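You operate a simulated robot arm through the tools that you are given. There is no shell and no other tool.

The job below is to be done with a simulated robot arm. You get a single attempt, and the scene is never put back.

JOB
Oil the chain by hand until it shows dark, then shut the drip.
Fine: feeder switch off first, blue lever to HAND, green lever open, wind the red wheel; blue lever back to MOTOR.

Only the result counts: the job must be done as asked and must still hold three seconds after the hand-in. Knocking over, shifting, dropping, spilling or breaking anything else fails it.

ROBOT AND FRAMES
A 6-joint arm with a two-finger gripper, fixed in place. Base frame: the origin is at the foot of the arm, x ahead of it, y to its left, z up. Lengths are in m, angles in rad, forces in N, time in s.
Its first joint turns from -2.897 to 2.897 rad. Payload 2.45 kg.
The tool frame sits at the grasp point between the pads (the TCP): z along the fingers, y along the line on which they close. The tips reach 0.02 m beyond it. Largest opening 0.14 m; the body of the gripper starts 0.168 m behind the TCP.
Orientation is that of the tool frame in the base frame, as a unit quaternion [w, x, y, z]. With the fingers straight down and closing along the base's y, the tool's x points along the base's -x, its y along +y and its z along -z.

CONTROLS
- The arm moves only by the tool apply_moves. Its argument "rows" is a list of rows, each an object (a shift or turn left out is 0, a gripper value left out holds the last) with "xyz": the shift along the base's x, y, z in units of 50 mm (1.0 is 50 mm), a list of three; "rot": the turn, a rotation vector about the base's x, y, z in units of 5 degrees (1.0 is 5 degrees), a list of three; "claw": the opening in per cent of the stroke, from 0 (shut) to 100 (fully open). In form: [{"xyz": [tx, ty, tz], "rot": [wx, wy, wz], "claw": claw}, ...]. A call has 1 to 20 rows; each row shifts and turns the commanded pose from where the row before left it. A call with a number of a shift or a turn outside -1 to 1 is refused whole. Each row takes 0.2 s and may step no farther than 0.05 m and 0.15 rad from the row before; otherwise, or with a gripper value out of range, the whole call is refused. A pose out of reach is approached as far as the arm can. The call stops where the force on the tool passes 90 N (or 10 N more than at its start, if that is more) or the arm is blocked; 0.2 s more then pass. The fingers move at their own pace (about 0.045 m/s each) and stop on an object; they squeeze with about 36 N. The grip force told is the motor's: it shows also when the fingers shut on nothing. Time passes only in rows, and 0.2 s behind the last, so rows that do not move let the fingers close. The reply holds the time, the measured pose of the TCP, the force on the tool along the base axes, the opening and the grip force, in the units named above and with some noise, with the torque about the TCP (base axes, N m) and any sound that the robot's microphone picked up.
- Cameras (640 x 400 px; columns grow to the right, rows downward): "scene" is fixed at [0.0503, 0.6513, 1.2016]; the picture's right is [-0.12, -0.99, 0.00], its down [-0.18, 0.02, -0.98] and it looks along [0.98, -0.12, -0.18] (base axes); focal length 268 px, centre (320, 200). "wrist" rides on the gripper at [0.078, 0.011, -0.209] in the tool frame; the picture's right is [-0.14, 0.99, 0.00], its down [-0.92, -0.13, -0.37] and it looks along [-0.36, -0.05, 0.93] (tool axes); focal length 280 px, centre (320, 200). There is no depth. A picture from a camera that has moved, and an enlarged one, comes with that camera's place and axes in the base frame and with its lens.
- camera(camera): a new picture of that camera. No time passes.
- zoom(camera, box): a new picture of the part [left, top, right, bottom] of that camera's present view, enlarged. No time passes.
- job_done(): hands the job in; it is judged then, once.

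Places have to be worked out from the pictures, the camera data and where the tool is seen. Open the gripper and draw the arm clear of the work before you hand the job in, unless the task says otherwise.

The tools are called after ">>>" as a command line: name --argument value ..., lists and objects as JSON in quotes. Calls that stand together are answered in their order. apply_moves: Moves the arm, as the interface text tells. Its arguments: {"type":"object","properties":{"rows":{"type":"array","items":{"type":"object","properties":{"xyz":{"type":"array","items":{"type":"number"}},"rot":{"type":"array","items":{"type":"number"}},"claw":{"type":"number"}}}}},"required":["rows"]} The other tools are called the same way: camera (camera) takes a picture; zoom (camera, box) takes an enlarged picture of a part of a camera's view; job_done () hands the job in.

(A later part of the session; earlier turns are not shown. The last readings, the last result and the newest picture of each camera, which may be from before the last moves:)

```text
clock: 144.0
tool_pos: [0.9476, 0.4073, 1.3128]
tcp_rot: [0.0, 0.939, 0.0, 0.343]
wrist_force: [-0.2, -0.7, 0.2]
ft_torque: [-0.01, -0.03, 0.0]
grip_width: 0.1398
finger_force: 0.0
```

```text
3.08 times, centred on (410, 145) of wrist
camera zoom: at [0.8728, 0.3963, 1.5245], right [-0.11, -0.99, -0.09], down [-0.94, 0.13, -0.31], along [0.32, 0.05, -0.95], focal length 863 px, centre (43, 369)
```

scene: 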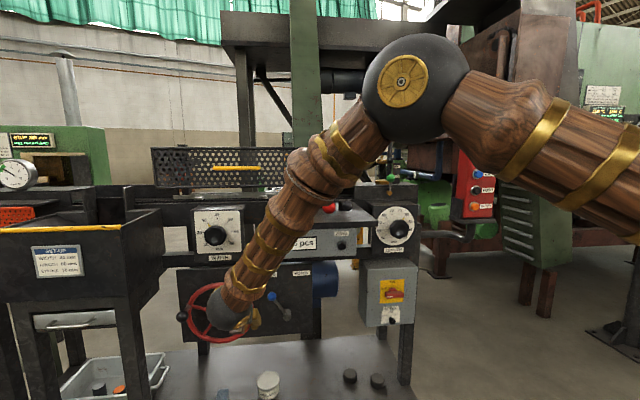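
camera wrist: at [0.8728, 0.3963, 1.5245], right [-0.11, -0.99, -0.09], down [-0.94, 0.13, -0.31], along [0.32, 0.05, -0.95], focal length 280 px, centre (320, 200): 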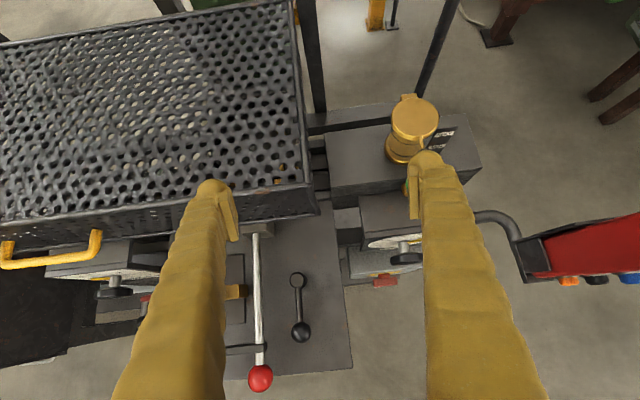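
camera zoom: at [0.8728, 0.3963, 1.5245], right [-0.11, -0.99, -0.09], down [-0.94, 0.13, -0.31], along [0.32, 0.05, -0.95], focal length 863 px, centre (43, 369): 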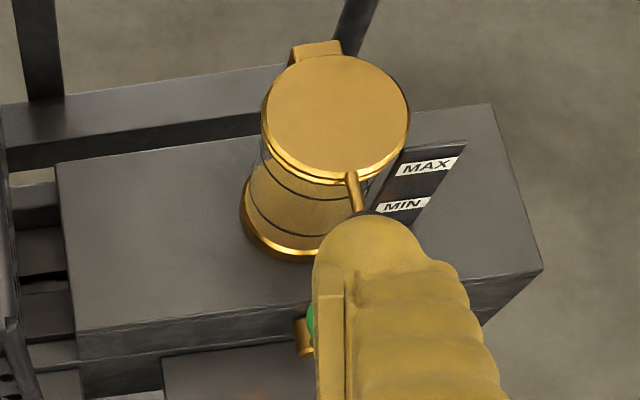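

The chain strip that was rust-orange now looks dark brown-grey. I magnify further and compare it with the neighbouring metal to judge whether it's fully dark.

>>> zoom --camera "wrist" --box '[312, 168, 330, 180]'

>>> zoom --camera "wrist" --box '[255, 140, 315, 200]'

```text
16.00 times, centred on (321, 174) of wrist
camera zoom: at [0.8728, 0.3963, 1.5245], right [-0.11, -0.99, -0.09], down [-0.94, 0.13, -0.31], along [0.32, 0.05, -0.95], focal length 4486 px, centre (304, 616)
```

zoom: 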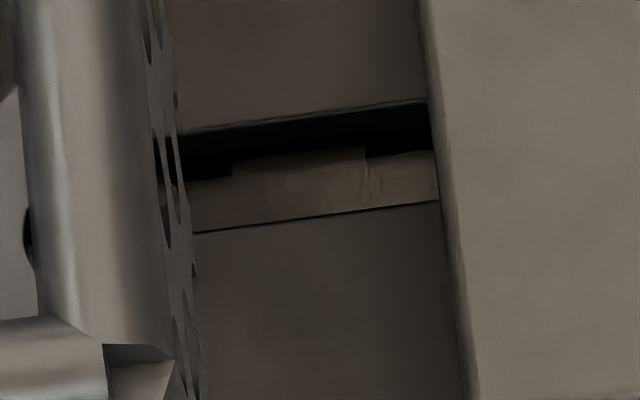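

```text
6.67 times, centred on (285, 170) of wrist
camera zoom: at [0.8728, 0.3963, 1.5245], right [-0.11, -0.99, -0.09], down [-0.94, 0.13, -0.31], along [0.32, 0.05, -0.95], focal length 1869 px, centre (553, 400)
```

zoom: 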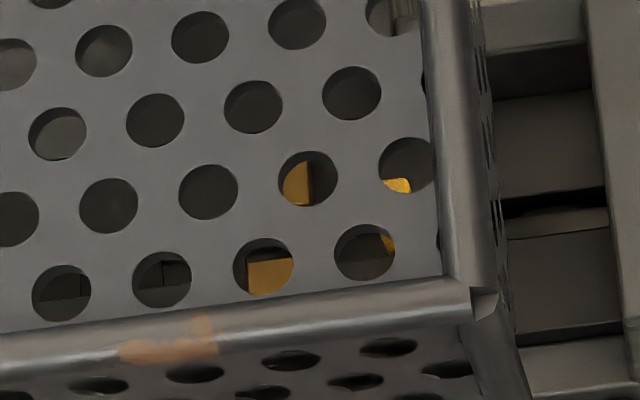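

The strip is much less rusty but not clearly darker than the steel around it, so it's probably only partly oiled. I go back to wind more turns and then compare again.

>>> apply_moves --rows '[{"xyz": [-0.62, 0.72, 0], "rot": [0, -0.25, 0], "claw": 45}, {"xyz": [-0.62, 0.72, 0], "rot": [0, -0.25, 0]}, {"xyz": [-0.62, 0.72, 0], "rot": [0, -0.25, 0]}, {"xyz": [-0.62, 0.72, 0], "rot": [0, -0.25, 0]}, {"xyz": [-0.62, 0.72, 0], "rot": [0, -0.25, 0]}, {"xyz": [-0.62, 0.72, 0], "rot": [0, -0.25, 0]}, {"xyz": [-0.62, 0.72, 0], "rot": [0, -0.25, 0]}, {"xyz": [-0.62, 0.72, 0], "rot": [0, -0.25, 0]}, {"xyz": [-0.62, 0.72, 0]}]'

>>> apply_moves --rows '[{"xyz": [0, 0.2, -0.95]}, {"xyz": [0, 0.2, -0.95]}, {"xyz": [0, 0.2, -0.95]}, {"xyz": [0, 0.2, -0.95]}, {"xyz": [0, 0.2, -0.95]}, {"xyz": [0, 0.2, -0.95]}, {"xyz": [0, 0.2, -0.95]}, {"xyz": [0, 0.2, -0.95]}, {"xyz": [0, 0.2, -0.95]}, {"xyz": [0, 0.2, -0.95]}, {"xyz": [0.1, 0.2, -0.8]}, {"xyz": [0, 0, 0]}]'

>>> camera --camera "wrist"

```text
clock: 146.0
tool_pos: [0.6683, 0.7327, 1.3147]
tcp_rot: [0.001, 0.906, -0.001, 0.424]
wrist_force: [0.4, 0.4, 0.1]
ft_torque: [0.0, 0.01, -0.02]
grip_width: 0.063
finger_force: 0.1
```

```text
clock: 148.6
tool_pos: [0.6737, 0.8411, 0.8]
tcp_rot: [0.001, 0.906, -0.001, 0.423]
wrist_force: [0.0, 0.2, -0.7]
ft_torque: [0.0, -0.03, 0.01]
grip_width: 0.0631
finger_force: 0.0
```

```text
taken
camera wrist: at [0.5633, 0.8311, 0.9949], right [-0.09, -0.99, -0.1], down [-0.87, 0.13, -0.47], along [0.48, 0.05, -0.88], focal length 280 px, centre (320, 200)
```

wrist: 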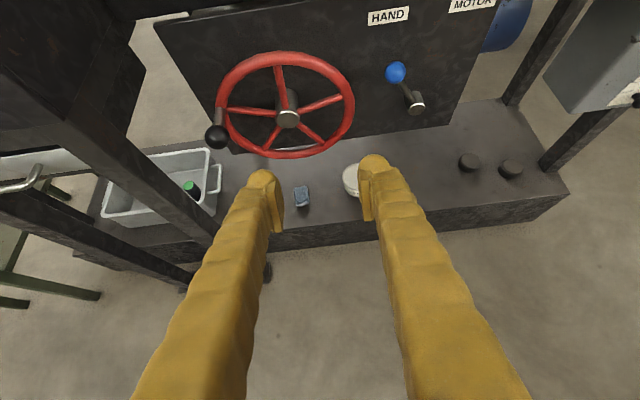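

The knob is now at about (0.986–0.990, 0.697) on the left side. I move in front of it.

>>> apply_moves --rows '[{"xyz": [0.5, 0.72, -0.2]}, {"xyz": [0.5, 0.72, -0.2]}, {"xyz": [0.5, 0.72, -0.2]}, {"xyz": [0.5, 0.74, -0.2]}, {"xyz": [0, 0, 0]}]'

>>> zoom --camera "wrist" --box '[160, 60, 480, 260]'

```text
clock: 149.8
tool_pos: [0.7718, 0.9856, 0.7588]
tcp_rot: [0.001, 0.907, -0.001, 0.422]
wrist_force: [-0.3, -0.5, -0.1]
ft_torque: [0.04, 0.03, 0.01]
grip_width: 0.0631
finger_force: 0.1
```

```text
2.00 times, centred on (320, 160) of wrist
camera zoom: at [0.6628, 0.9755, 0.9544], right [-0.09, -0.99, -0.1], down [-0.87, 0.13, -0.47], along [0.48, 0.05, -0.88], focal length 561 px, centre (320, 280)
```

zoom: 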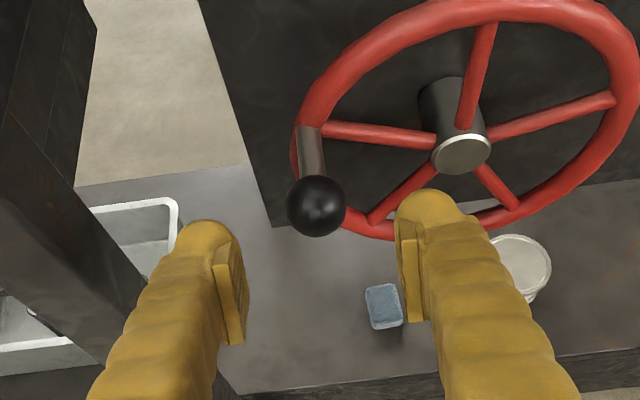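

Aligned. I go in along the tool axis and grip the knob.

>>> apply_moves --rows '[{"xyz": [0.42, 0.01, -0.33]}, {"xyz": [0.42, 0.01, -0.33]}, {"xyz": [0.42, 0.01, -0.33]}, {"xyz": [0.42, 0.01, -0.33]}, {"xyz": [0, 0, 0]}]'

>>> zoom --camera "wrist" --box '[160, 60, 480, 260]'

```text
clock: 151.0
tool_pos: [0.8585, 0.9871, 0.6931]
tcp_rot: [0.001, 0.906, 0.0, 0.423]
wrist_force: [-0.4, 0.0, -0.1]
ft_torque: [-0.01, -0.01, -0.01]
grip_width: 0.0629
finger_force: 0.0
```

```text
2.00 times, centred on (320, 160) of wrist
camera zoom: at [0.7476, 0.9776, 0.8874], right [-0.09, -0.99, -0.1], down [-0.87, 0.13, -0.47], along [0.48, 0.05, -0.88], focal length 561 px, centre (320, 280)
```

zoom: 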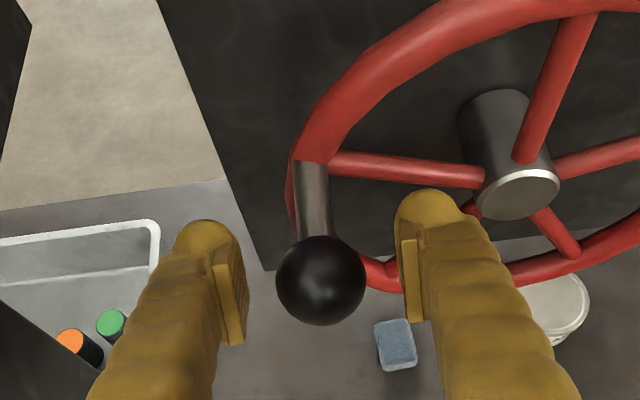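

The knob is centred. I close and wind on: over the top to the right side.

>>> apply_moves --rows '[{"xyz": [-0.05, 0, 0.02], "claw": 5}, {"xyz": [0, 0, 0]}, {"xyz": [0, 0, 0]}, {"xyz": [0, 0, 0]}, {"xyz": [0, -0.128, 0.283], "rot": [0.45, 0, 0]}, {"xyz": [0, -0.209, 0.321], "rot": [0.334, 0, 0]}, {"xyz": [0, -0.258, 0.277], "rot": [0, 0, 0]}, {"xyz": [0, -0.298, 0.225], "rot": [-0.334, 0, 0]}, {"xyz": [0, -0.33, 0.166], "rot": [-0.624, 0, 0]}, {"xyz": [0, -0.352, 0.1], "rot": [-0.842, 0, 0]}, {"xyz": [0, -0.363, 0.034], "rot": [-0.958, 0, 0]}, {"xyz": [0, -0.363, -0.034], "rot": [-0.958, 0, 0]}, {"xyz": [0, -0.352, -0.1], "rot": [-0.842, 0, 0]}, {"xyz": [0, -0.33, -0.166], "rot": [-0.624, 0, 0]}, {"xyz": [0, -0.298, -0.225], "rot": [-0.334, 0, 0]}, {"xyz": [0, -0.258, -0.277], "rot": [0, 0, 0]}, {"xyz": [0, -0.209, -0.321], "rot": [0.334, 0, 0]}, {"xyz": [0, -0.154, -0.355], "rot": [0.624, 0, 0]}, {"xyz": [0, -0.094, -0.379], "rot": [0.842, 0, 0]}, {"xyz": [0, -0.032, -0.39], "rot": [0.958, 0, 0]}]'

>>> zoom --camera "wrist" --box '[160, 60, 480, 260]'

```text
clock: 152.2
tool_pos: [0.8522, 0.9874, 0.6977]
tcp_rot: [-0.014, 0.907, -0.002, 0.421]
wrist_force: [21.8, 26.7, -20.7]
ft_torque: [0.12, -0.29, -0.08]
grip_width: 0.0328
finger_force: 45.1
stopped in row 5: the force on the tool passed its limit at 104 N (the readings are from after the stop); the commanded pose is now the measured one
```

```text
2.00 times, centred on (320, 160) of wrist
camera zoom: at [0.7438, 0.9707, 0.8921], right [-0.08, -0.99, -0.13], down [-0.88, 0.13, -0.46], along [0.47, 0.08, -0.88], focal length 561 px, centre (320, 280)
```

zoom: 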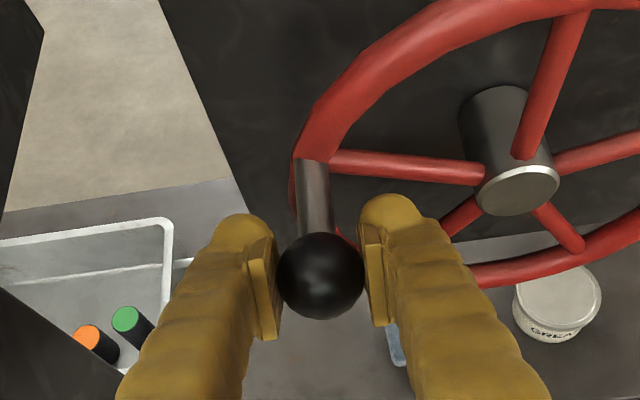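

A start-up force spike stopped it, but the grip is good. I resume with smaller steps from here.

>>> apply_moves --rows '[{"xyz": [0.03, 0.02, 0]}, {"xyz": [0, -0.06, 0.18], "rot": [0.3, 0, 0]}, {"xyz": [0, -0.09, 0.17], "rot": [0.25, 0, 0]}, {"xyz": [0, -0.103, 0.162], "rot": [0.2, 0, 0]}, {"xyz": [0, -0.07, 0.09], "rot": [0.05, 0, 0]}, {"xyz": [0, -0.258, 0.277], "rot": [0, 0, 0]}, {"xyz": [0, -0.298, 0.225], "rot": [-0.334, 0, 0]}, {"xyz": [0, -0.33, 0.166], "rot": [-0.624, 0, 0]}]'

>>> zoom --camera "wrist" --box '[160, 60, 480, 260]'

```text
clock: 152.8
tool_pos: [0.8533, 0.9872, 0.6986]
tcp_rot: [-0.026, 0.908, -0.005, 0.419]
wrist_force: [24.0, 29.4, -21.6]
ft_torque: [0.13, -0.14, -0.13]
grip_width: 0.0333
finger_force: 45.2
stopped in row 3: the force on the tool passed its limit at 92 N (the readings are from after the stop); the commanded pose is now the measured one
```

```text
2.00 times, centred on (320, 160) of wrist
camera zoom: at [0.7442, 0.9661, 0.8937], right [-0.08, -0.99, -0.15], down [-0.88, 0.14, -0.46], along [0.47, 0.1, -0.88], focal length 561 px, centre (320, 280)
```

zoom: 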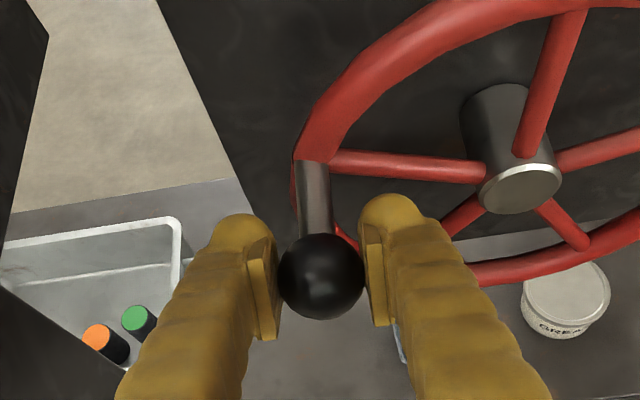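

The wheel refuses to go past this same angle, where the knob slipped before, even at 90+ N. It seems to have reached an end stop after about 2.6 turns. I test that it still moves freely backwards a little.

>>> apply_moves --rows '[{"xyz": [0.03, 0.03, -0.1], "rot": [-0.3, 0, 0]}, {"xyz": [0, 0.06, -0.18], "rot": [-0.4, 0, 0]}, {"xyz": [0, 0.05, -0.2], "rot": [-0.4, 0, 0]}, {"xyz": [0, 0, -0.2], "rot": [-0.3, 0, 0]}, {"xyz": [0, 0, 0]}]'

>>> zoom --camera "wrist" --box '[160, 60, 480, 260]'

```text
clock: 154.0
tool_pos: [0.855, 0.9949, 0.6661]
tcp_rot: [0.03, 0.907, 0.021, 0.419]
wrist_force: [13.9, 21.0, 2.0]
ft_torque: [0.03, 0.0, -0.04]
grip_width: 0.032
finger_force: 45.2
```

```text
2.00 times, centred on (320, 160) of wrist
camera zoom: at [0.7459, 0.997, 0.8627], right [-0.08, -1.0, -0.03], down [-0.88, 0.08, -0.47], along [0.47, -0.01, -0.88], focal length 561 px, centre (320, 280)
```

zoom: 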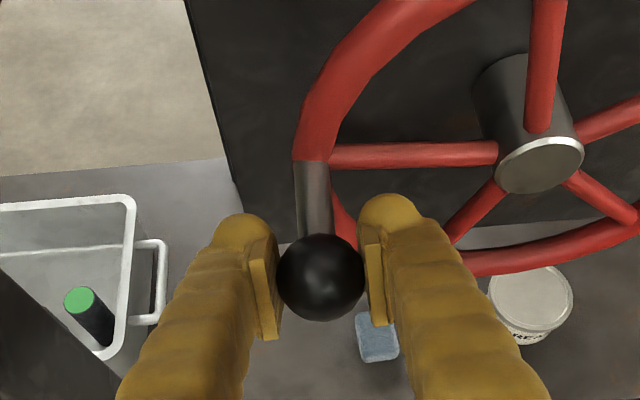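

Backward motion is free. I try forward again gently to confirm where it stops.

>>> apply_moves --rows '[{"xyz": [0, 0.01, 0.1]}, {"xyz": [0, 0, 0.1]}, {"xyz": [0, -0.01, 0.1]}, {"xyz": [0, 0, 0]}]'

>>> apply_moves --rows '[{"xyz": [0, -0.03, 0.1]}, {"xyz": [0, -0.03, 0.1]}, {"xyz": [0, -0.04, 0.1]}, {"xyz": [0, 0, 0]}]'

>>> apply_moves --rows '[{"xyz": [0, -0.05, 0.1]}, {"xyz": [0, -0.05, 0.1]}, {"xyz": [0, -0.05, 0.1]}, {"xyz": [0, 0, 0]}]'

>>> zoom --camera "wrist" --box '[160, 60, 480, 260]'

```text
clock: 155.0
tool_pos: [0.8544, 0.9921, 0.6806]
tcp_rot: [0.032, 0.907, 0.02, 0.419]
wrist_force: [11.4, 3.9, -9.0]
ft_torque: [0.39, 0.06, -0.07]
grip_width: 0.0323
finger_force: 44.9
```

```text
clock: 156.0
tool_pos: [0.8539, 0.9896, 0.697]
tcp_rot: [0.03, 0.907, 0.021, 0.419]
wrist_force: [16.1, 10.3, -7.1]
ft_torque: [0.52, -0.01, -0.02]
grip_width: 0.0326
finger_force: 44.9
```

```text
clock: 156.5
tool_pos: [0.8529, 0.9885, 0.6991]
tcp_rot: [0.027, 0.908, 0.024, 0.418]
wrist_force: [23.6, 25.7, -19.6]
ft_torque: [0.08, -0.31, 0.0]
grip_width: 0.0328
finger_force: 44.8
stopped in row 2: the force on the tool passed its limit at 101 N (the readings are from after the stop); the commanded pose is now the measured one
```

```text
2.00 times, centred on (320, 160) of wrist
camera zoom: at [0.7459, 0.9897, 0.8951], right [-0.07, -1.0, -0.03], down [-0.88, 0.08, -0.47], along [0.47, 0.0, -0.88], focal length 561 px, centre (320, 280)
```

zoom: 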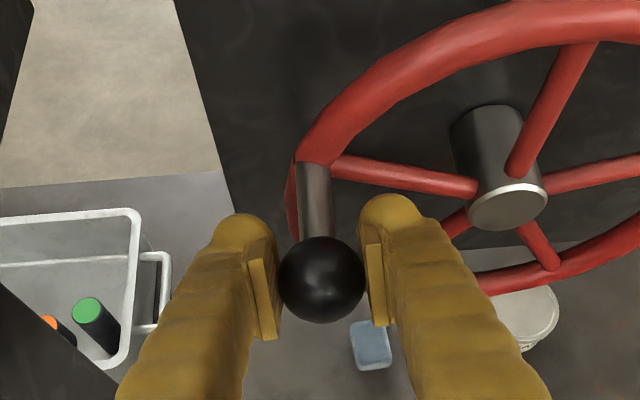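

Confirmed: a hard stop at the same spot, so the wheel is fully wound (about 2.6 turns) with the drip open. Now I release the knob, retreat and go to shut the drip.

>>> apply_moves --rows '[{"xyz": [0, 0.02, -0.05]}, {"xyz": [0, 0, 0], "claw": 45}, {"xyz": [0, 0, 0]}, {"xyz": [-0.3, 0, 0.25]}, {"xyz": [-0.7, 0, 0.58]}, {"xyz": [-0.7, 0, 0.58]}, {"xyz": [-0.7, 0, 0.5], "rot": [0, -0.5, 0]}, {"xyz": [-0.7, -0.2, 0.5], "rot": [0, -0.5, 0]}, {"xyz": [-0.6, -0.3, 0.6], "rot": [0, -0.5, 0]}, {"xyz": [0, -0.4, 0.85], "rot": [0, -0.5, 0]}, {"xyz": [0, -0.4, 0.85], "rot": [0, -0.5, 0]}, {"xyz": [0, -0.5, 0.8], "rot": [0, -0.5, 0], "claw": 0}, {"xyz": [0, -0.6, 0.75], "rot": [0, -0.5, 0]}, {"xyz": [0, -0.6, 0.7], "rot": [0, -0.5, 0]}, {"xyz": [0, -0.8, 0.5], "rot": [0, -0.5, 0]}]'

>>> camera --camera "scene"

```text
clock: 159.7
tool_pos: [0.6687, 0.7967, 1.0711]
tcp_rot: [0.033, 0.809, 0.016, 0.587]
wrist_force: [0.4, 0.4, 0.8]
ft_torque: [0.02, -0.03, -0.03]
grip_width: 0.0
finger_force: 20.4
```

```text
taken
```

scene: 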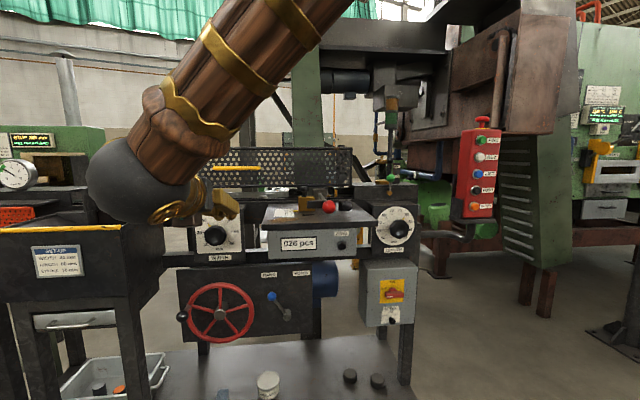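

Clear of the wheel with the fingers closed. I level the tool and travel right, staying in front of the shelf, toward the left side of the green lever.

>>> apply_moves --rows '[{"xyz": [0, -0.9, 0.2], "rot": [0.2, -0.9, 0.07]}, {"xyz": [0, -0.9, 0.2], "rot": [0.2, -0.9, 0.07]}, {"xyz": [0, -0.9, 0.2], "rot": [0.2, -0.9, 0.07]}, {"xyz": [0, -0.9, 0.2], "rot": [0.2, -0.9, 0.07]}, {"xyz": [0, -0.9, 0.1]}, {"xyz": [0, -0.9, 0]}, {"xyz": [0, -0.9, 0]}, {"xyz": [0, -0.9, 0]}, {"xyz": [0, -0.9, 0]}, {"xyz": [0.2, -0.9, 0]}, {"xyz": [0.5, -0.5, 0]}, {"xyz": [0.8, 0, 0]}, {"xyz": [0.8, 0, 0]}, {"xyz": [0.8, 0, 0]}, {"xyz": [0.8, 0, 0]}, {"xyz": [0.6, 0, -0.1]}, {"xyz": [0, 0, 0]}]'

>>> camera --camera "wrist"

```text
clock: 163.3
tool_pos: [0.8941, 0.3223, 1.111]
tcp_rot: [-0.001, 0.707, 0.0, 0.707]
wrist_force: [-0.3, -0.9, 0.9]
ft_torque: [-0.01, -0.01, 0.01]
grip_width: 0.0001
finger_force: 29.0
```

```text
taken
camera wrist: at [0.6852, 0.3132, 1.1898], right [0.0, -0.99, -0.14], down [-0.37, 0.13, -0.92], along [0.93, 0.05, -0.36], focal length 280 px, centre (320, 200)
```

wrist: 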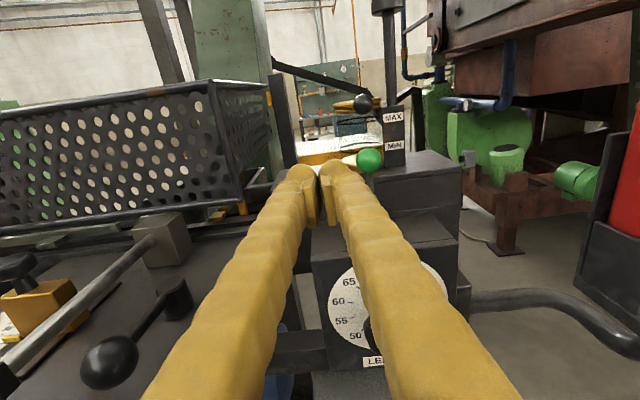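

The green ball is at about (1.027, 0.264, 1.102), still open. I advance along its left side with closed fingers.

>>> apply_moves --rows '[{"xyz": [0.5, -0.05, -0.05]}, {"xyz": [0.6, -0.05, -0.05]}, {"xyz": [0.6, -0.03, -0.05]}, {"xyz": [0.5, 0, -0.03]}, {"xyz": [0.16, 0, 0]}, {"xyz": [0, 0, 0]}]'

>>> zoom --camera "wrist" --box '[240, 100, 440, 240]'

```text
clock: 164.7
tool_pos: [1.0118, 0.3168, 1.1012]
tcp_rot: [-0.001, 0.706, 0.0, 0.708]
wrist_force: [0.5, 0.5, 0.2]
ft_torque: [0.0, 0.02, 0.02]
grip_width: 0.0
finger_force: 29.3
```

```text
2.86 times, centred on (340, 170) of wrist
camera zoom: at [0.8026, 0.3064, 1.1806], right [0.0, -0.99, -0.14], down [-0.37, 0.13, -0.92], along [0.93, 0.05, -0.36], focal length 801 px, centre (263, 286)
```

zoom: 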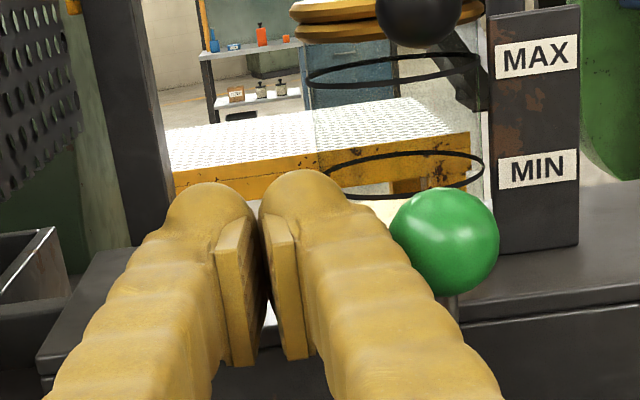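

The oil in the cup has dropped visibly, so I shut the drip right away: pushing the lever right and down.

>>> apply_moves --rows '[{"xyz": [0, -0.25, 0]}, {"xyz": [0, -0.25, 0]}, {"xyz": [0, -0.25, 0]}, {"xyz": [0, -0.25, 0]}, {"xyz": [0, 0, 0]}]'

>>> zoom --camera "wrist" --box '[240, 100, 440, 240]'

```text
clock: 165.9
tool_pos: [1.0112, 0.2662, 1.1032]
tcp_rot: [-0.001, 0.707, 0.001, 0.707]
wrist_force: [-0.4, -0.3, 0.7]
ft_torque: [-0.01, -0.01, -0.03]
grip_width: 0.0
finger_force: 30.0
```

```text
2.86 times, centred on (340, 170) of wrist
camera zoom: at [0.8026, 0.2563, 1.1808], right [0.0, -0.99, -0.14], down [-0.37, 0.13, -0.92], along [0.93, 0.05, -0.36], focal length 801 px, centre (263, 286)
```

zoom: 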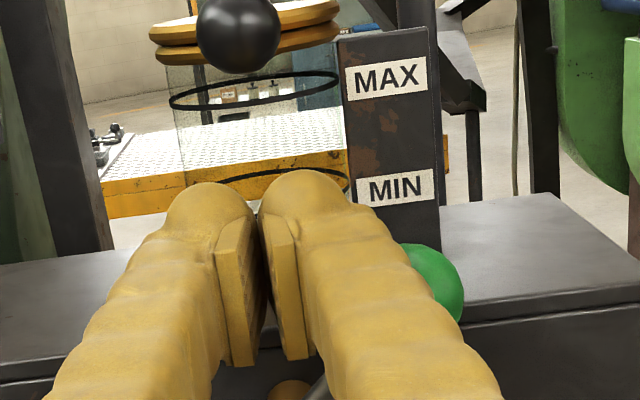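

The lever is at about 50°. I continue right, then press it down from above.

>>> apply_moves --rows '[{"xyz": [0, -0.2, 0]}, {"xyz": [0, -0.2, -0.05]}, {"xyz": [0, -0.15, -0.1]}, {"xyz": [0, -0.1, -0.15]}, {"xyz": [0, 0, 0]}]'

>>> zoom --camera "wrist" --box '[240, 100, 440, 240]'

>>> zoom --camera "scene" --box '[385, 160, 445, 210]'

```text
clock: 167.1
tool_pos: [1.0108, 0.2346, 1.0877]
tcp_rot: [0.0, 0.706, 0.0, 0.708]
wrist_force: [0.0, 0.5, 0.4]
ft_torque: [0.01, 0.0, -0.01]
grip_width: 0.0
finger_force: 29.6
```

```text
2.86 times, centred on (340, 170) of wrist
camera zoom: at [0.8021, 0.224, 1.1662], right [0.0, -0.99, -0.14], down [-0.37, 0.13, -0.92], along [0.93, 0.05, -0.36], focal length 801 px, centre (263, 286)
```

zoom: 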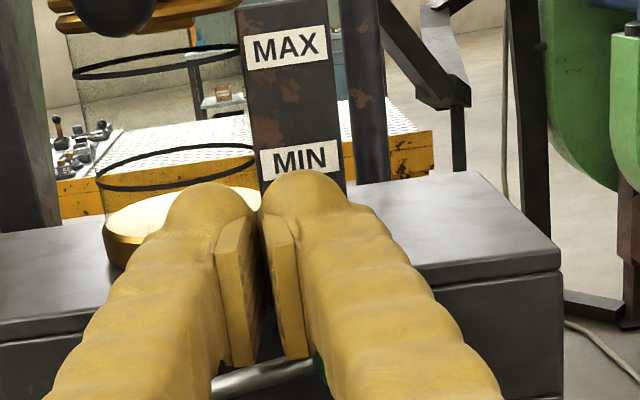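

```text
8.00 times, centred on (415, 185) of scene
camera zoom: at [0.0503, 0.6513, 1.2016], right [-0.12, -0.99, 0.0], down [-0.18, 0.02, -0.98], along [0.98, -0.12, -0.18], focal length 2143 px, centre (-440, 320)
```

zoom: 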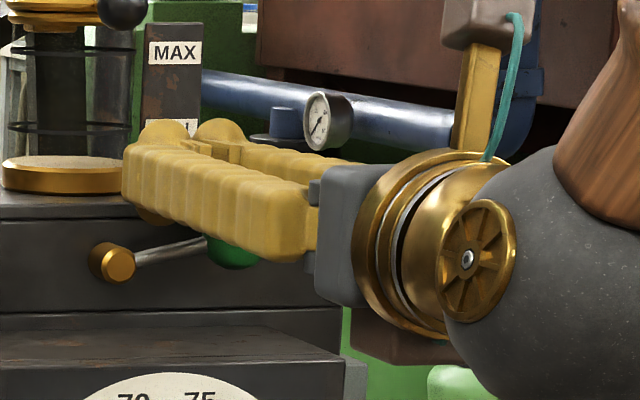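

The lever is nearly down (about 15°). I shift above the ball and press it to horizontal.

>>> apply_moves --rows '[{"xyz": [0, -0.15, 0.06]}, {"xyz": [0, -0.2, 0]}, {"xyz": [0, -0.05, -0.15]}, {"xyz": [0, 0, -0.12]}, {"xyz": [0, 0, -0.08]}, {"xyz": [0, 0, 0]}]'

>>> zoom --camera "scene" --box '[385, 160, 445, 210]'

>>> zoom --camera "wrist" --box '[240, 100, 440, 240]'

```text
clock: 168.5
tool_pos: [1.0115, 0.2139, 1.0773]
tcp_rot: [-0.001, 0.705, 0.0, 0.709]
wrist_force: [-8.7, -8.6, 44.9]
ft_torque: [-0.58, -0.25, -0.15]
grip_width: 0.0
finger_force: 29.6
```

```text
8.00 times, centred on (415, 185) of scene
camera zoom: at [0.0503, 0.6513, 1.2016], right [-0.12, -0.99, 0.0], down [-0.18, 0.02, -0.98], along [0.98, -0.12, -0.18], focal length 2143 px, centre (-440, 320)
```

zoom: 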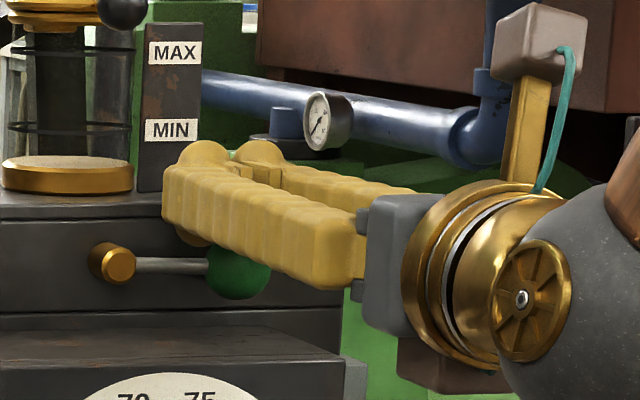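

```text
2.86 times, centred on (340, 170) of wrist
camera zoom: at [0.8019, 0.2037, 1.1545], right [0.0, -0.99, -0.14], down [-0.36, 0.13, -0.92], along [0.93, 0.05, -0.36], focal length 801 px, centre (263, 286)
```

zoom: 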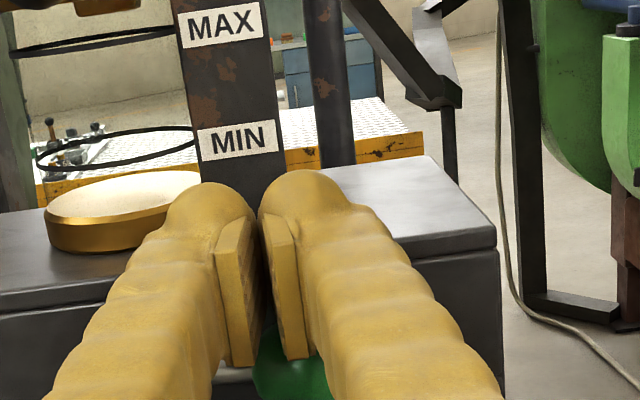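

The lever is horizontal and on its stop (45 N reaction), so the drip is shut. I rise and check the chain colour again.

>>> apply_moves --rows '[{"xyz": [0, 0, 0.4]}, {"xyz": [-0.6, 0, 0.5]}, {"xyz": [-0.6, 0.2, 0.5], "rot": [0, 1, 0]}, {"xyz": [0, 0.36, 0.4], "rot": [0, 1, 0]}, {"xyz": [0, 0.4, 0.4], "rot": [0, 1, 0], "claw": 100}, {"xyz": [0, 0.4, 0.4], "rot": [0, 1, 0]}, {"xyz": [0, 0.4, 0.4], "rot": [0, 1, 0]}, {"xyz": [0, 0.4, 0.4], "rot": [0, 1, 0]}, {"xyz": [0, 0.4, 0.4], "rot": [0, 1, 0]}, {"xyz": [0, 0.4, 0.4], "rot": [0, 1, 0]}, {"xyz": [0, 0.4, 0.4], "rot": [0, 1, 0]}, {"xyz": [0, 0.4, 0.4], "rot": [0, 1, 0]}, {"xyz": [0, 0, 0]}]'

>>> camera --camera "wrist"

>>> zoom --camera "scene" --box '[370, 140, 450, 210]'

```text
clock: 171.3
tool_pos: [0.9527, 0.4036, 1.323]
tcp_rot: [-0.001, 0.94, 0.001, 0.342]
wrist_force: [0.2, 0.8, 0.3]
ft_torque: [0.0, -0.01, -0.01]
grip_width: 0.1401
finger_force: 0.0
```

```text
taken
camera wrist: at [0.8773, 0.3921, 1.5343], right [-0.11, -0.99, -0.09], down [-0.94, 0.13, -0.31], along [0.32, 0.05, -0.95], focal length 280 px, centre (320, 200)
```

wrist: 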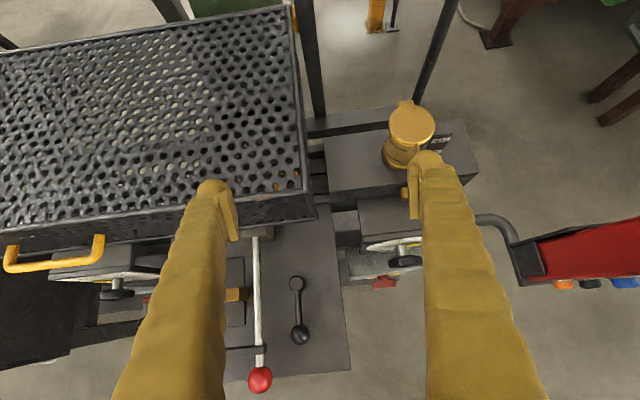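

```text
5.71 times, centred on (410, 175) of scene
camera zoom: at [0.0503, 0.6513, 1.2016], right [-0.12, -0.99, 0.0], down [-0.18, 0.02, -0.98], along [0.98, -0.12, -0.18], focal length 1531 px, centre (-194, 343)
```

zoom: 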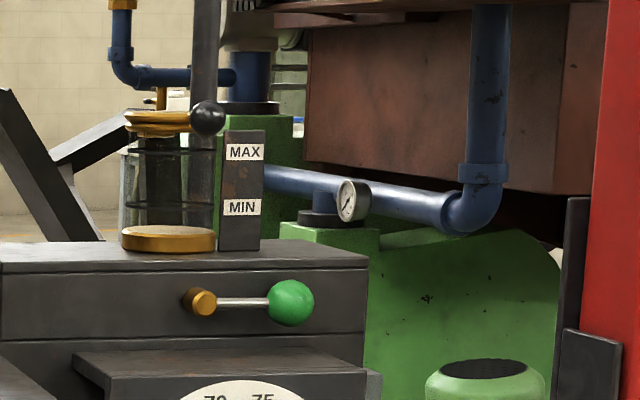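

The green lever is back to horizontal (shut). I zoom on the chain window, and on the surroundings for any oil on the floor or frame.

>>> zoom --camera "wrist" --box '[300, 145, 340, 185]'

>>> zoom --camera "wrist" --box '[308, 164, 332, 180]'

>>> zoom --camera "wrist" --box '[250, 60, 490, 230]'

>>> camera --camera "scene"

```text
10.00 times, centred on (320, 165) of wrist
camera zoom: at [0.8773, 0.3921, 1.5343], right [-0.11, -0.99, -0.09], down [-0.94, 0.13, -0.31], along [0.32, 0.05, -0.95], focal length 2804 px, centre (320, 550)
```

zoom: 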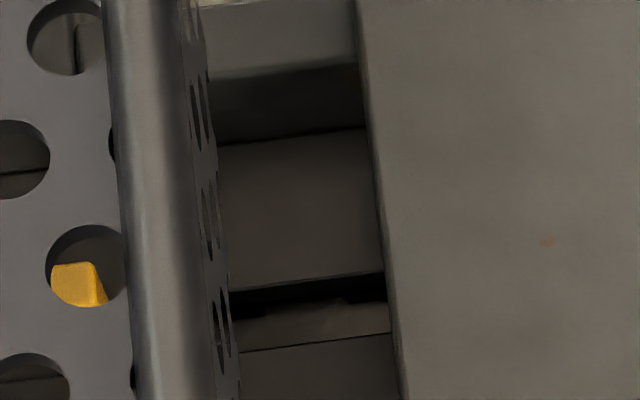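

```text
16.00 times, centred on (320, 172) of wrist
camera zoom: at [0.8773, 0.3921, 1.5343], right [-0.11, -0.99, -0.09], down [-0.94, 0.13, -0.31], along [0.32, 0.05, -0.95], focal length 4486 px, centre (320, 648)
```

zoom: 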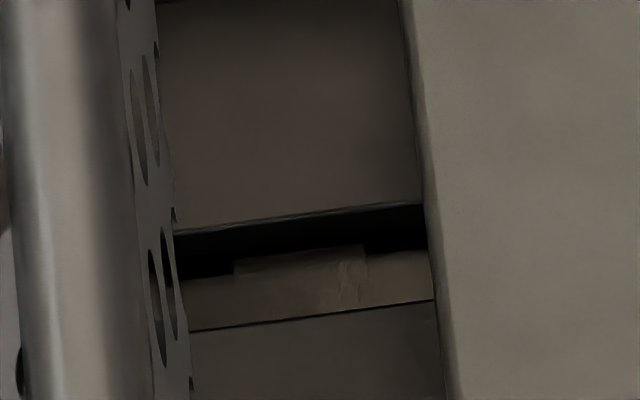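

```text
2.35 times, centred on (370, 145) of wrist
camera zoom: at [0.8773, 0.3921, 1.5343], right [-0.11, -0.99, -0.09], down [-0.94, 0.13, -0.31], along [0.32, 0.05, -0.95], focal length 660 px, centre (202, 329)
```

zoom: 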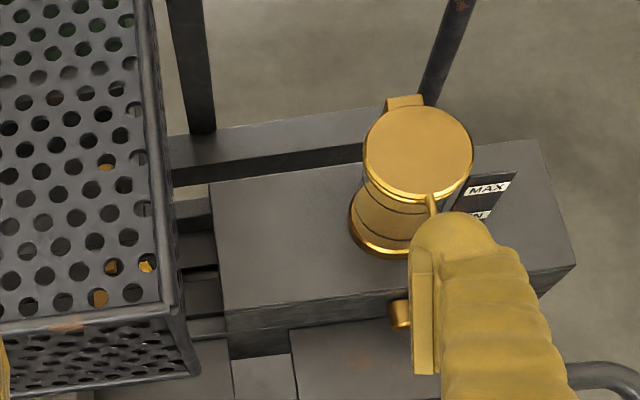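

```text
taken
```

scene: 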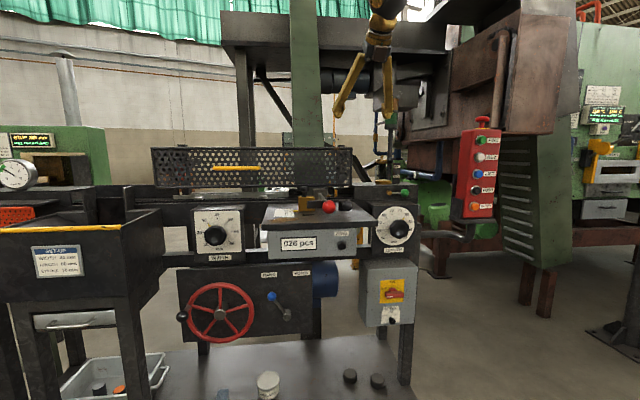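

The chain is dark now (rust gone) and unchanged since the wheel reached its stop. The last step is the blue lever back to MOTOR: I travel back left and down in front of it with the fingers slightly open.

>>> apply_moves --rows '[{"xyz": [-0.65, 0.4, 0], "claw": 31}, {"xyz": [-0.65, 0.7, 0], "rot": [0, -0.4, 0]}, {"xyz": [-0.65, 0.7, 0], "rot": [0, -0.4, 0]}, {"xyz": [-0.65, 0.7, 0], "rot": [0, -0.4, 0]}, {"xyz": [-0.65, 0.7, 0], "rot": [0, -0.4, 0]}, {"xyz": [-0.65, 0.7, 0], "rot": [0, -0.4, 0]}, {"xyz": [-0.65, 0.7, 0], "rot": [0, -0.4, 0]}, {"xyz": [-0.65, 0.7, 0], "rot": [0, -0.3, 0]}, {"xyz": [-0.65, 0.7, 0], "rot": [0, -0.3, 0]}, {"xyz": [0, 0.3, 0]}]'

>>> apply_moves --rows '[{"xyz": [0, 0, -0.95]}, {"xyz": [0, 0, -0.95]}, {"xyz": [0, 0, -0.95]}, {"xyz": [0, 0, -0.95]}, {"xyz": [0, 0, -0.95]}, {"xyz": [0, 0, -0.95]}, {"xyz": [0, 0, -0.95]}, {"xyz": [0, 0, -0.95]}, {"xyz": [0, 0, -0.95]}, {"xyz": [0, 0, -0.95]}, {"xyz": [0, 0, -0.8]}, {"xyz": [0, 0, 0]}]'

>>> camera --camera "wrist"

```text
clock: 173.5
tool_pos: [0.6582, 0.7175, 1.322]
tcp_rot: [0.0, 0.887, -0.002, 0.463]
wrist_force: [0.3, -0.4, 0.3]
ft_torque: [0.01, -0.01, 0.0]
grip_width: 0.0432
finger_force: 0.0
```

```text
clock: 176.1
tool_pos: [0.6594, 0.7157, 0.8072]
tcp_rot: [-0.001, 0.887, 0.0, 0.463]
wrist_force: [0.4, 0.4, 0.2]
ft_torque: [0.0, 0.0, 0.02]
grip_width: 0.0433
finger_force: 0.0
```

```text
taken
camera wrist: at [0.5323, 0.7056, 0.9921], right [-0.08, -0.99, -0.11], down [-0.83, 0.13, -0.54], along [0.55, 0.05, -0.83], focal length 280 px, centre (320, 200)
```

wrist: 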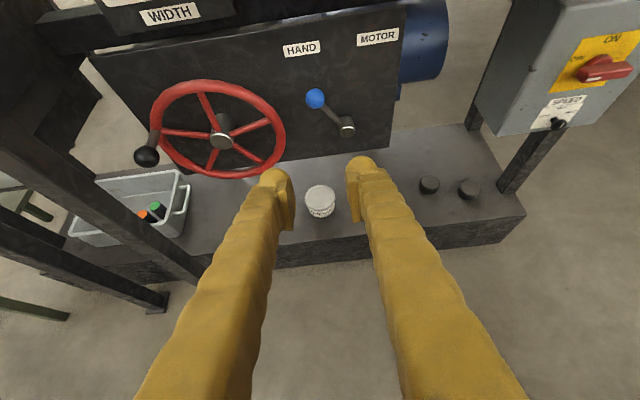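

With the camera on top, it would hit the console when reaching under it here, so I flip the tool back (camera below, as when I first pushed this lever), rolling about the tool axis.

>>> apply_moves --rows '[{"rot": [0.819, 0, -0.574]}, {"rot": [0.819, 0, -0.574]}, {"rot": [0.819, 0, -0.574]}, {"rot": [0.819, 0, -0.574]}, {"rot": [0.819, 0, -0.574]}, {"rot": [0.819, 0, -0.574]}, {"rot": [0.819, 0, -0.574]}, {"rot": [0.819, 0, -0.574]}, {"rot": [0.819, 0, -0.574]}, {"rot": [0.819, 0, -0.574]}, {"rot": [0.819, 0, -0.574]}, {"rot": [0.819, 0, -0.574]}]'

>>> apply_moves --rows '[{"rot": [0.819, 0, -0.574]}, {"rot": [0.819, 0, -0.574]}, {"rot": [0.819, 0, -0.574]}, {"rot": [0.819, 0, -0.574]}, {"rot": [0.819, 0, -0.574]}, {"rot": [0.819, 0, -0.574]}, {"rot": [0.819, 0, -0.574]}, {"rot": [0.819, 0, -0.574]}, {"rot": [0.819, 0, -0.574]}, {"rot": [0.819, 0, -0.574]}, {"rot": [0.819, 0, -0.574]}, {"rot": [0.819, 0, -0.574]}]'

```text
clock: 178.7
tool_pos: [0.6603, 0.7171, 0.8076]
tcp_rot: [-0.231, 0.768, -0.444, 0.4]
wrist_force: [-0.2, 0.7, -0.2]
ft_torque: [0.03, -0.01, 0.0]
grip_width: 0.0436
finger_force: 0.0
```

```text
clock: 181.3
tool_pos: [0.6582, 0.7184, 0.8065]
tcp_rot: [0.399, -0.442, 0.769, -0.231]
wrist_force: [0.0, -0.9, 0.6]
ft_torque: [0.01, -0.01, 0.0]
grip_width: 0.0434
finger_force: 0.0
```

Still fully reachable. The remaining 60°, in two parts.

>>> apply_moves --rows '[{"rot": [0.819, 0, -0.574]}, {"rot": [0.819, 0, -0.574]}, {"rot": [0.819, 0, -0.574]}, {"rot": [0.819, 0, -0.574]}, {"rot": [0.819, 0, -0.574]}, {"rot": [0.819, 0, -0.574]}]'

>>> apply_moves --rows '[{"rot": [0.819, 0, -0.574]}, {"rot": [0.819, 0, -0.574]}, {"rot": [0.819, 0, -0.574]}, {"rot": [0.819, 0, -0.574]}, {"rot": [0.819, 0, -0.574]}, {"rot": [0.819, 0, -0.574]}]'

>>> camera --camera "wrist"

```text
clock: 182.7
tool_pos: [0.6591, 0.7174, 0.8075]
tcp_rot: [0.444, -0.229, 0.858, -0.119]
wrist_force: [-0.3, -0.6, 0.9]
ft_torque: [0.01, 0.0, 0.04]
grip_width: 0.0431
finger_force: 0.1
```

```text
clock: 184.1
tool_pos: [0.6593, 0.7167, 0.8064]
tcp_rot: [0.46, 0.001, 0.888, -0.001]
wrist_force: [-1.0, -0.1, -0.8]
ft_torque: [0.01, 0.01, -0.01]
grip_width: 0.0435
finger_force: 0.1
```

```text
taken
camera wrist: at [0.4434, 0.7291, 0.8651], right [0.08, 0.99, 0.11], down [0.23, -0.13, 0.96], along [0.97, -0.05, -0.24], focal length 280 px, centre (320, 200)
```

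wrist: 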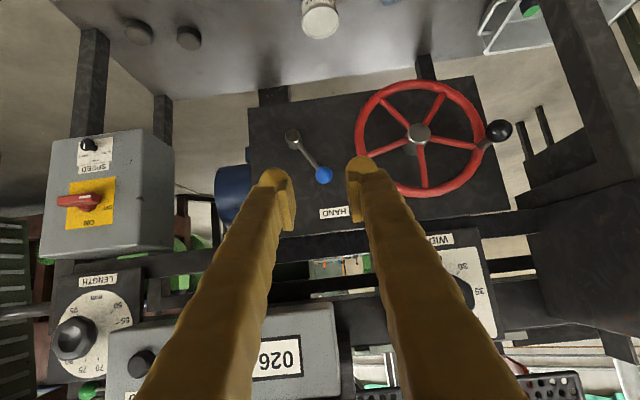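

Flipped back, and the blue ball checks out at about (0.923, 0.717, 0.700). I approach with the fingers straddling it.

>>> apply_moves --rows '[{"xyz": [0.9, 0, -0.23]}, {"xyz": [0.9, 0, -0.23]}, {"xyz": [0.9, 0, -0.23]}, {"xyz": [0.9, 0, -0.23]}, {"xyz": [0.4, 0, -0.28]}, {"xyz": [0, 0, 0]}]'

>>> zoom --camera "wrist" --box '[220, 80, 460, 240]'

```text
clock: 185.5
tool_pos: [0.8596, 0.7191, 0.7479]
tcp_rot: [0.46, 0.0, 0.888, -0.001]
wrist_force: [-0.4, 0.2, 0.0]
ft_torque: [0.01, 0.0, 0.01]
grip_width: 0.0432
finger_force: 0.1
```

```text
2.50 times, centred on (340, 160) of wrist
camera zoom: at [0.6438, 0.7294, 0.8053], right [0.08, 0.99, 0.11], down [0.23, -0.13, 0.97], along [0.97, -0.05, -0.24], focal length 701 px, centre (270, 300)
```

zoom: 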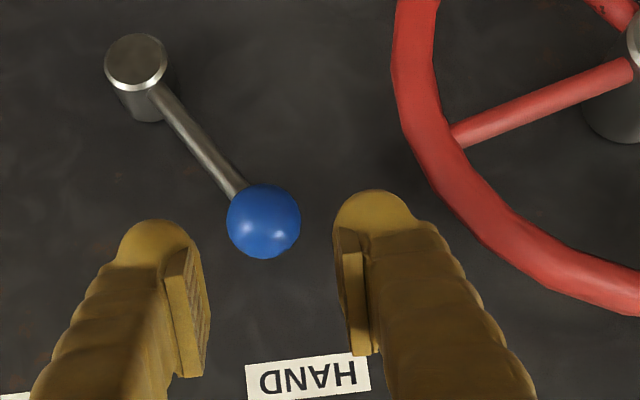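

Well centred. I go in over the ball, then move right toward MOTOR.

>>> apply_moves --rows '[{"xyz": [0.38, -0.02, -0.29]}, {"xyz": [0.38, -0.02, -0.29]}, {"xyz": [0.37, -0.02, -0.29]}, {"xyz": [0, 0, 0]}]'

>>> zoom --camera "wrist" --box '[220, 80, 460, 240]'

```text
clock: 186.5
tool_pos: [0.9175, 0.7139, 0.7035]
tcp_rot: [0.46, 0.0, 0.888, -0.001]
wrist_force: [0.2, -1.0, -0.1]
ft_torque: [-0.04, 0.0, -0.01]
grip_width: 0.0433
finger_force: 0.0
```

```text
2.50 times, centred on (340, 160) of wrist
camera zoom: at [0.7011, 0.7261, 0.7613], right [0.08, 0.99, 0.11], down [0.23, -0.13, 0.97], along [0.97, -0.05, -0.24], focal length 701 px, centre (270, 300)
```

zoom: 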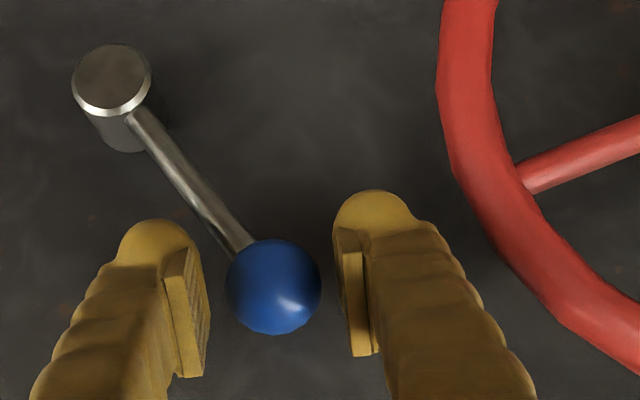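

The ball sits between the fingers. I carry it right along its arc to MOTOR.

>>> apply_moves --rows '[{"xyz": [0, -0.25, 0.05]}, {"xyz": [0, -0.25, 0.05]}, {"xyz": [0, -0.25, 0.05]}, {"xyz": [0, -0.25, 0]}, {"xyz": [0, -0.25, 0]}, {"xyz": [0, -0.25, -0.05]}, {"xyz": [0, -0.25, -0.05]}, {"xyz": [0, -0.25, -0.05]}, {"xyz": [0, -0.06, 0]}, {"xyz": [0, 0, 0]}]'

>>> zoom --camera "wrist" --box '[220, 80, 460, 240]'

>>> zoom --camera "scene" --box '[240, 240, 400, 340]'

```text
clock: 188.7
tool_pos: [0.9153, 0.6117, 0.7034]
tcp_rot: [0.46, 0.0, 0.888, -0.001]
wrist_force: [0.0, 0.4, -0.5]
ft_torque: [0.03, 0.01, -0.04]
grip_width: 0.0433
finger_force: 0.1
```

```text
2.50 times, centred on (340, 160) of wrist
camera zoom: at [0.6996, 0.6229, 0.7618], right [0.08, 0.99, 0.11], down [0.23, -0.13, 0.97], along [0.97, -0.05, -0.24], focal length 701 px, centre (270, 300)
```

zoom: 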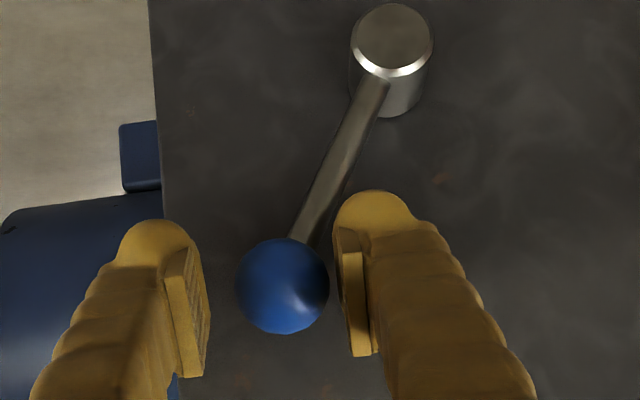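

```text
4.00 times, centred on (320, 290) of scene
camera zoom: at [0.0503, 0.6513, 1.2016], right [-0.12, -0.99, 0.0], down [-0.18, 0.02, -0.98], along [0.98, -0.12, -0.18], focal length 1071 px, centre (320, -160)
```

zoom: 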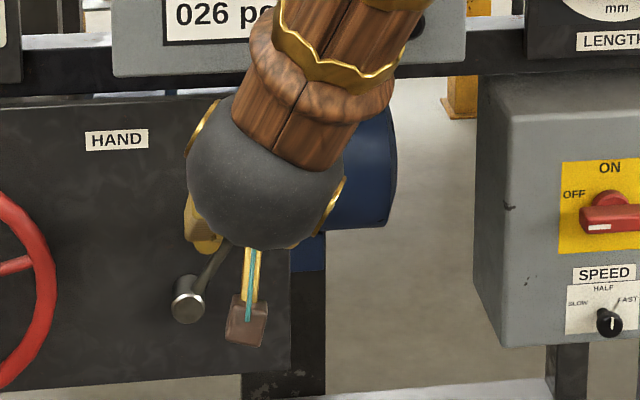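

The lever is back at MOTOR (ball at y≈0.616, as at the start) with no residual force. I withdraw along the tool axis and clear the machine.

>>> apply_moves --rows '[{"xyz": [-0.3, 0.04, 0.2]}, {"xyz": [-0.5, 0, 0.34]}, {"xyz": [-0.8, 0, 0.2]}, {"xyz": [-0.9, 0, 0.1]}, {"xyz": [-0.9, 0, 0]}, {"xyz": [-0.9, 0, 0]}, {"xyz": [-0.8, 0, 0.2]}, {"xyz": [0, 0, 0.9]}, {"xyz": [0, 0, 0.9]}, {"xyz": [0, 0, 0.9]}, {"xyz": [0, 0, 0.9]}, {"xyz": [0, 0, 0.9]}, {"xyz": [0, 0, 0]}]'

>>> camera --camera "scene"

>>> zoom --camera "scene" --box '[170, 240, 440, 350]'

>>> zoom --camera "scene" --box '[370, 140, 450, 210]'

```text
clock: 191.5
tool_pos: [0.66, 0.6144, 0.983]
tcp_rot: [0.46, 0.0, 0.888, -0.001]
wrist_force: [0.9, -0.2, -1.5]
ft_torque: [-0.01, -0.05, 0.01]
grip_width: 0.043
finger_force: 0.0
```

```text
taken
```

scene: 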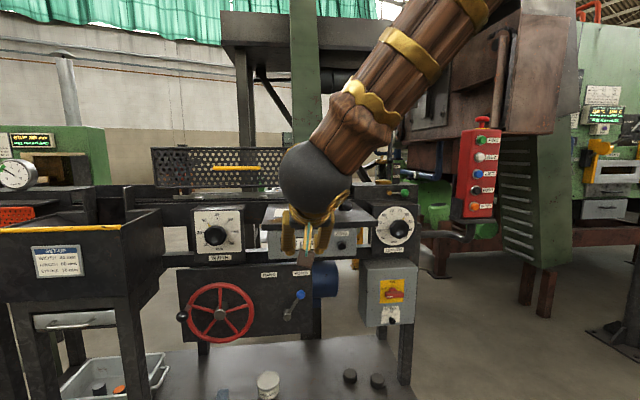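

```text
2.37 times, centred on (305, 295) of scene
camera zoom: at [0.0503, 0.6513, 1.2016], right [-0.12, -0.99, 0.0], down [-0.18, 0.02, -0.98], along [0.98, -0.12, -0.18], focal length 635 px, centre (356, -25)
```

zoom: 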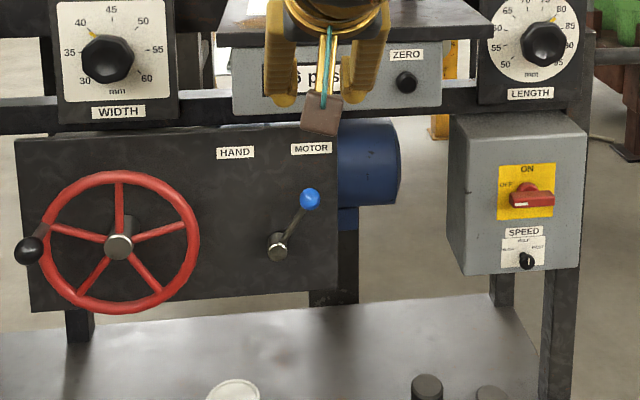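

```text
5.71 times, centred on (410, 175) of scene
camera zoom: at [0.0503, 0.6513, 1.2016], right [-0.12, -0.99, 0.0], down [-0.18, 0.02, -0.98], along [0.98, -0.12, -0.18], focal length 1531 px, centre (-194, 343)
```

zoom: 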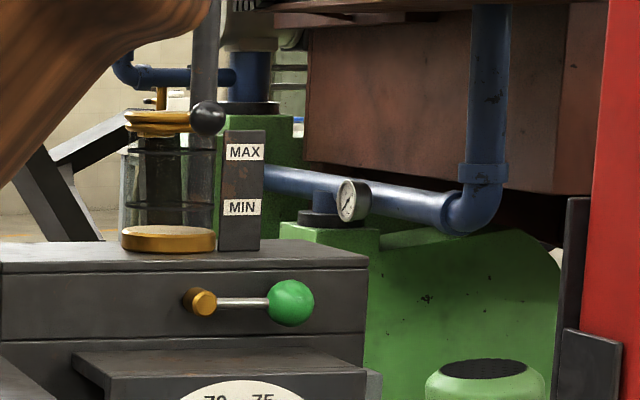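

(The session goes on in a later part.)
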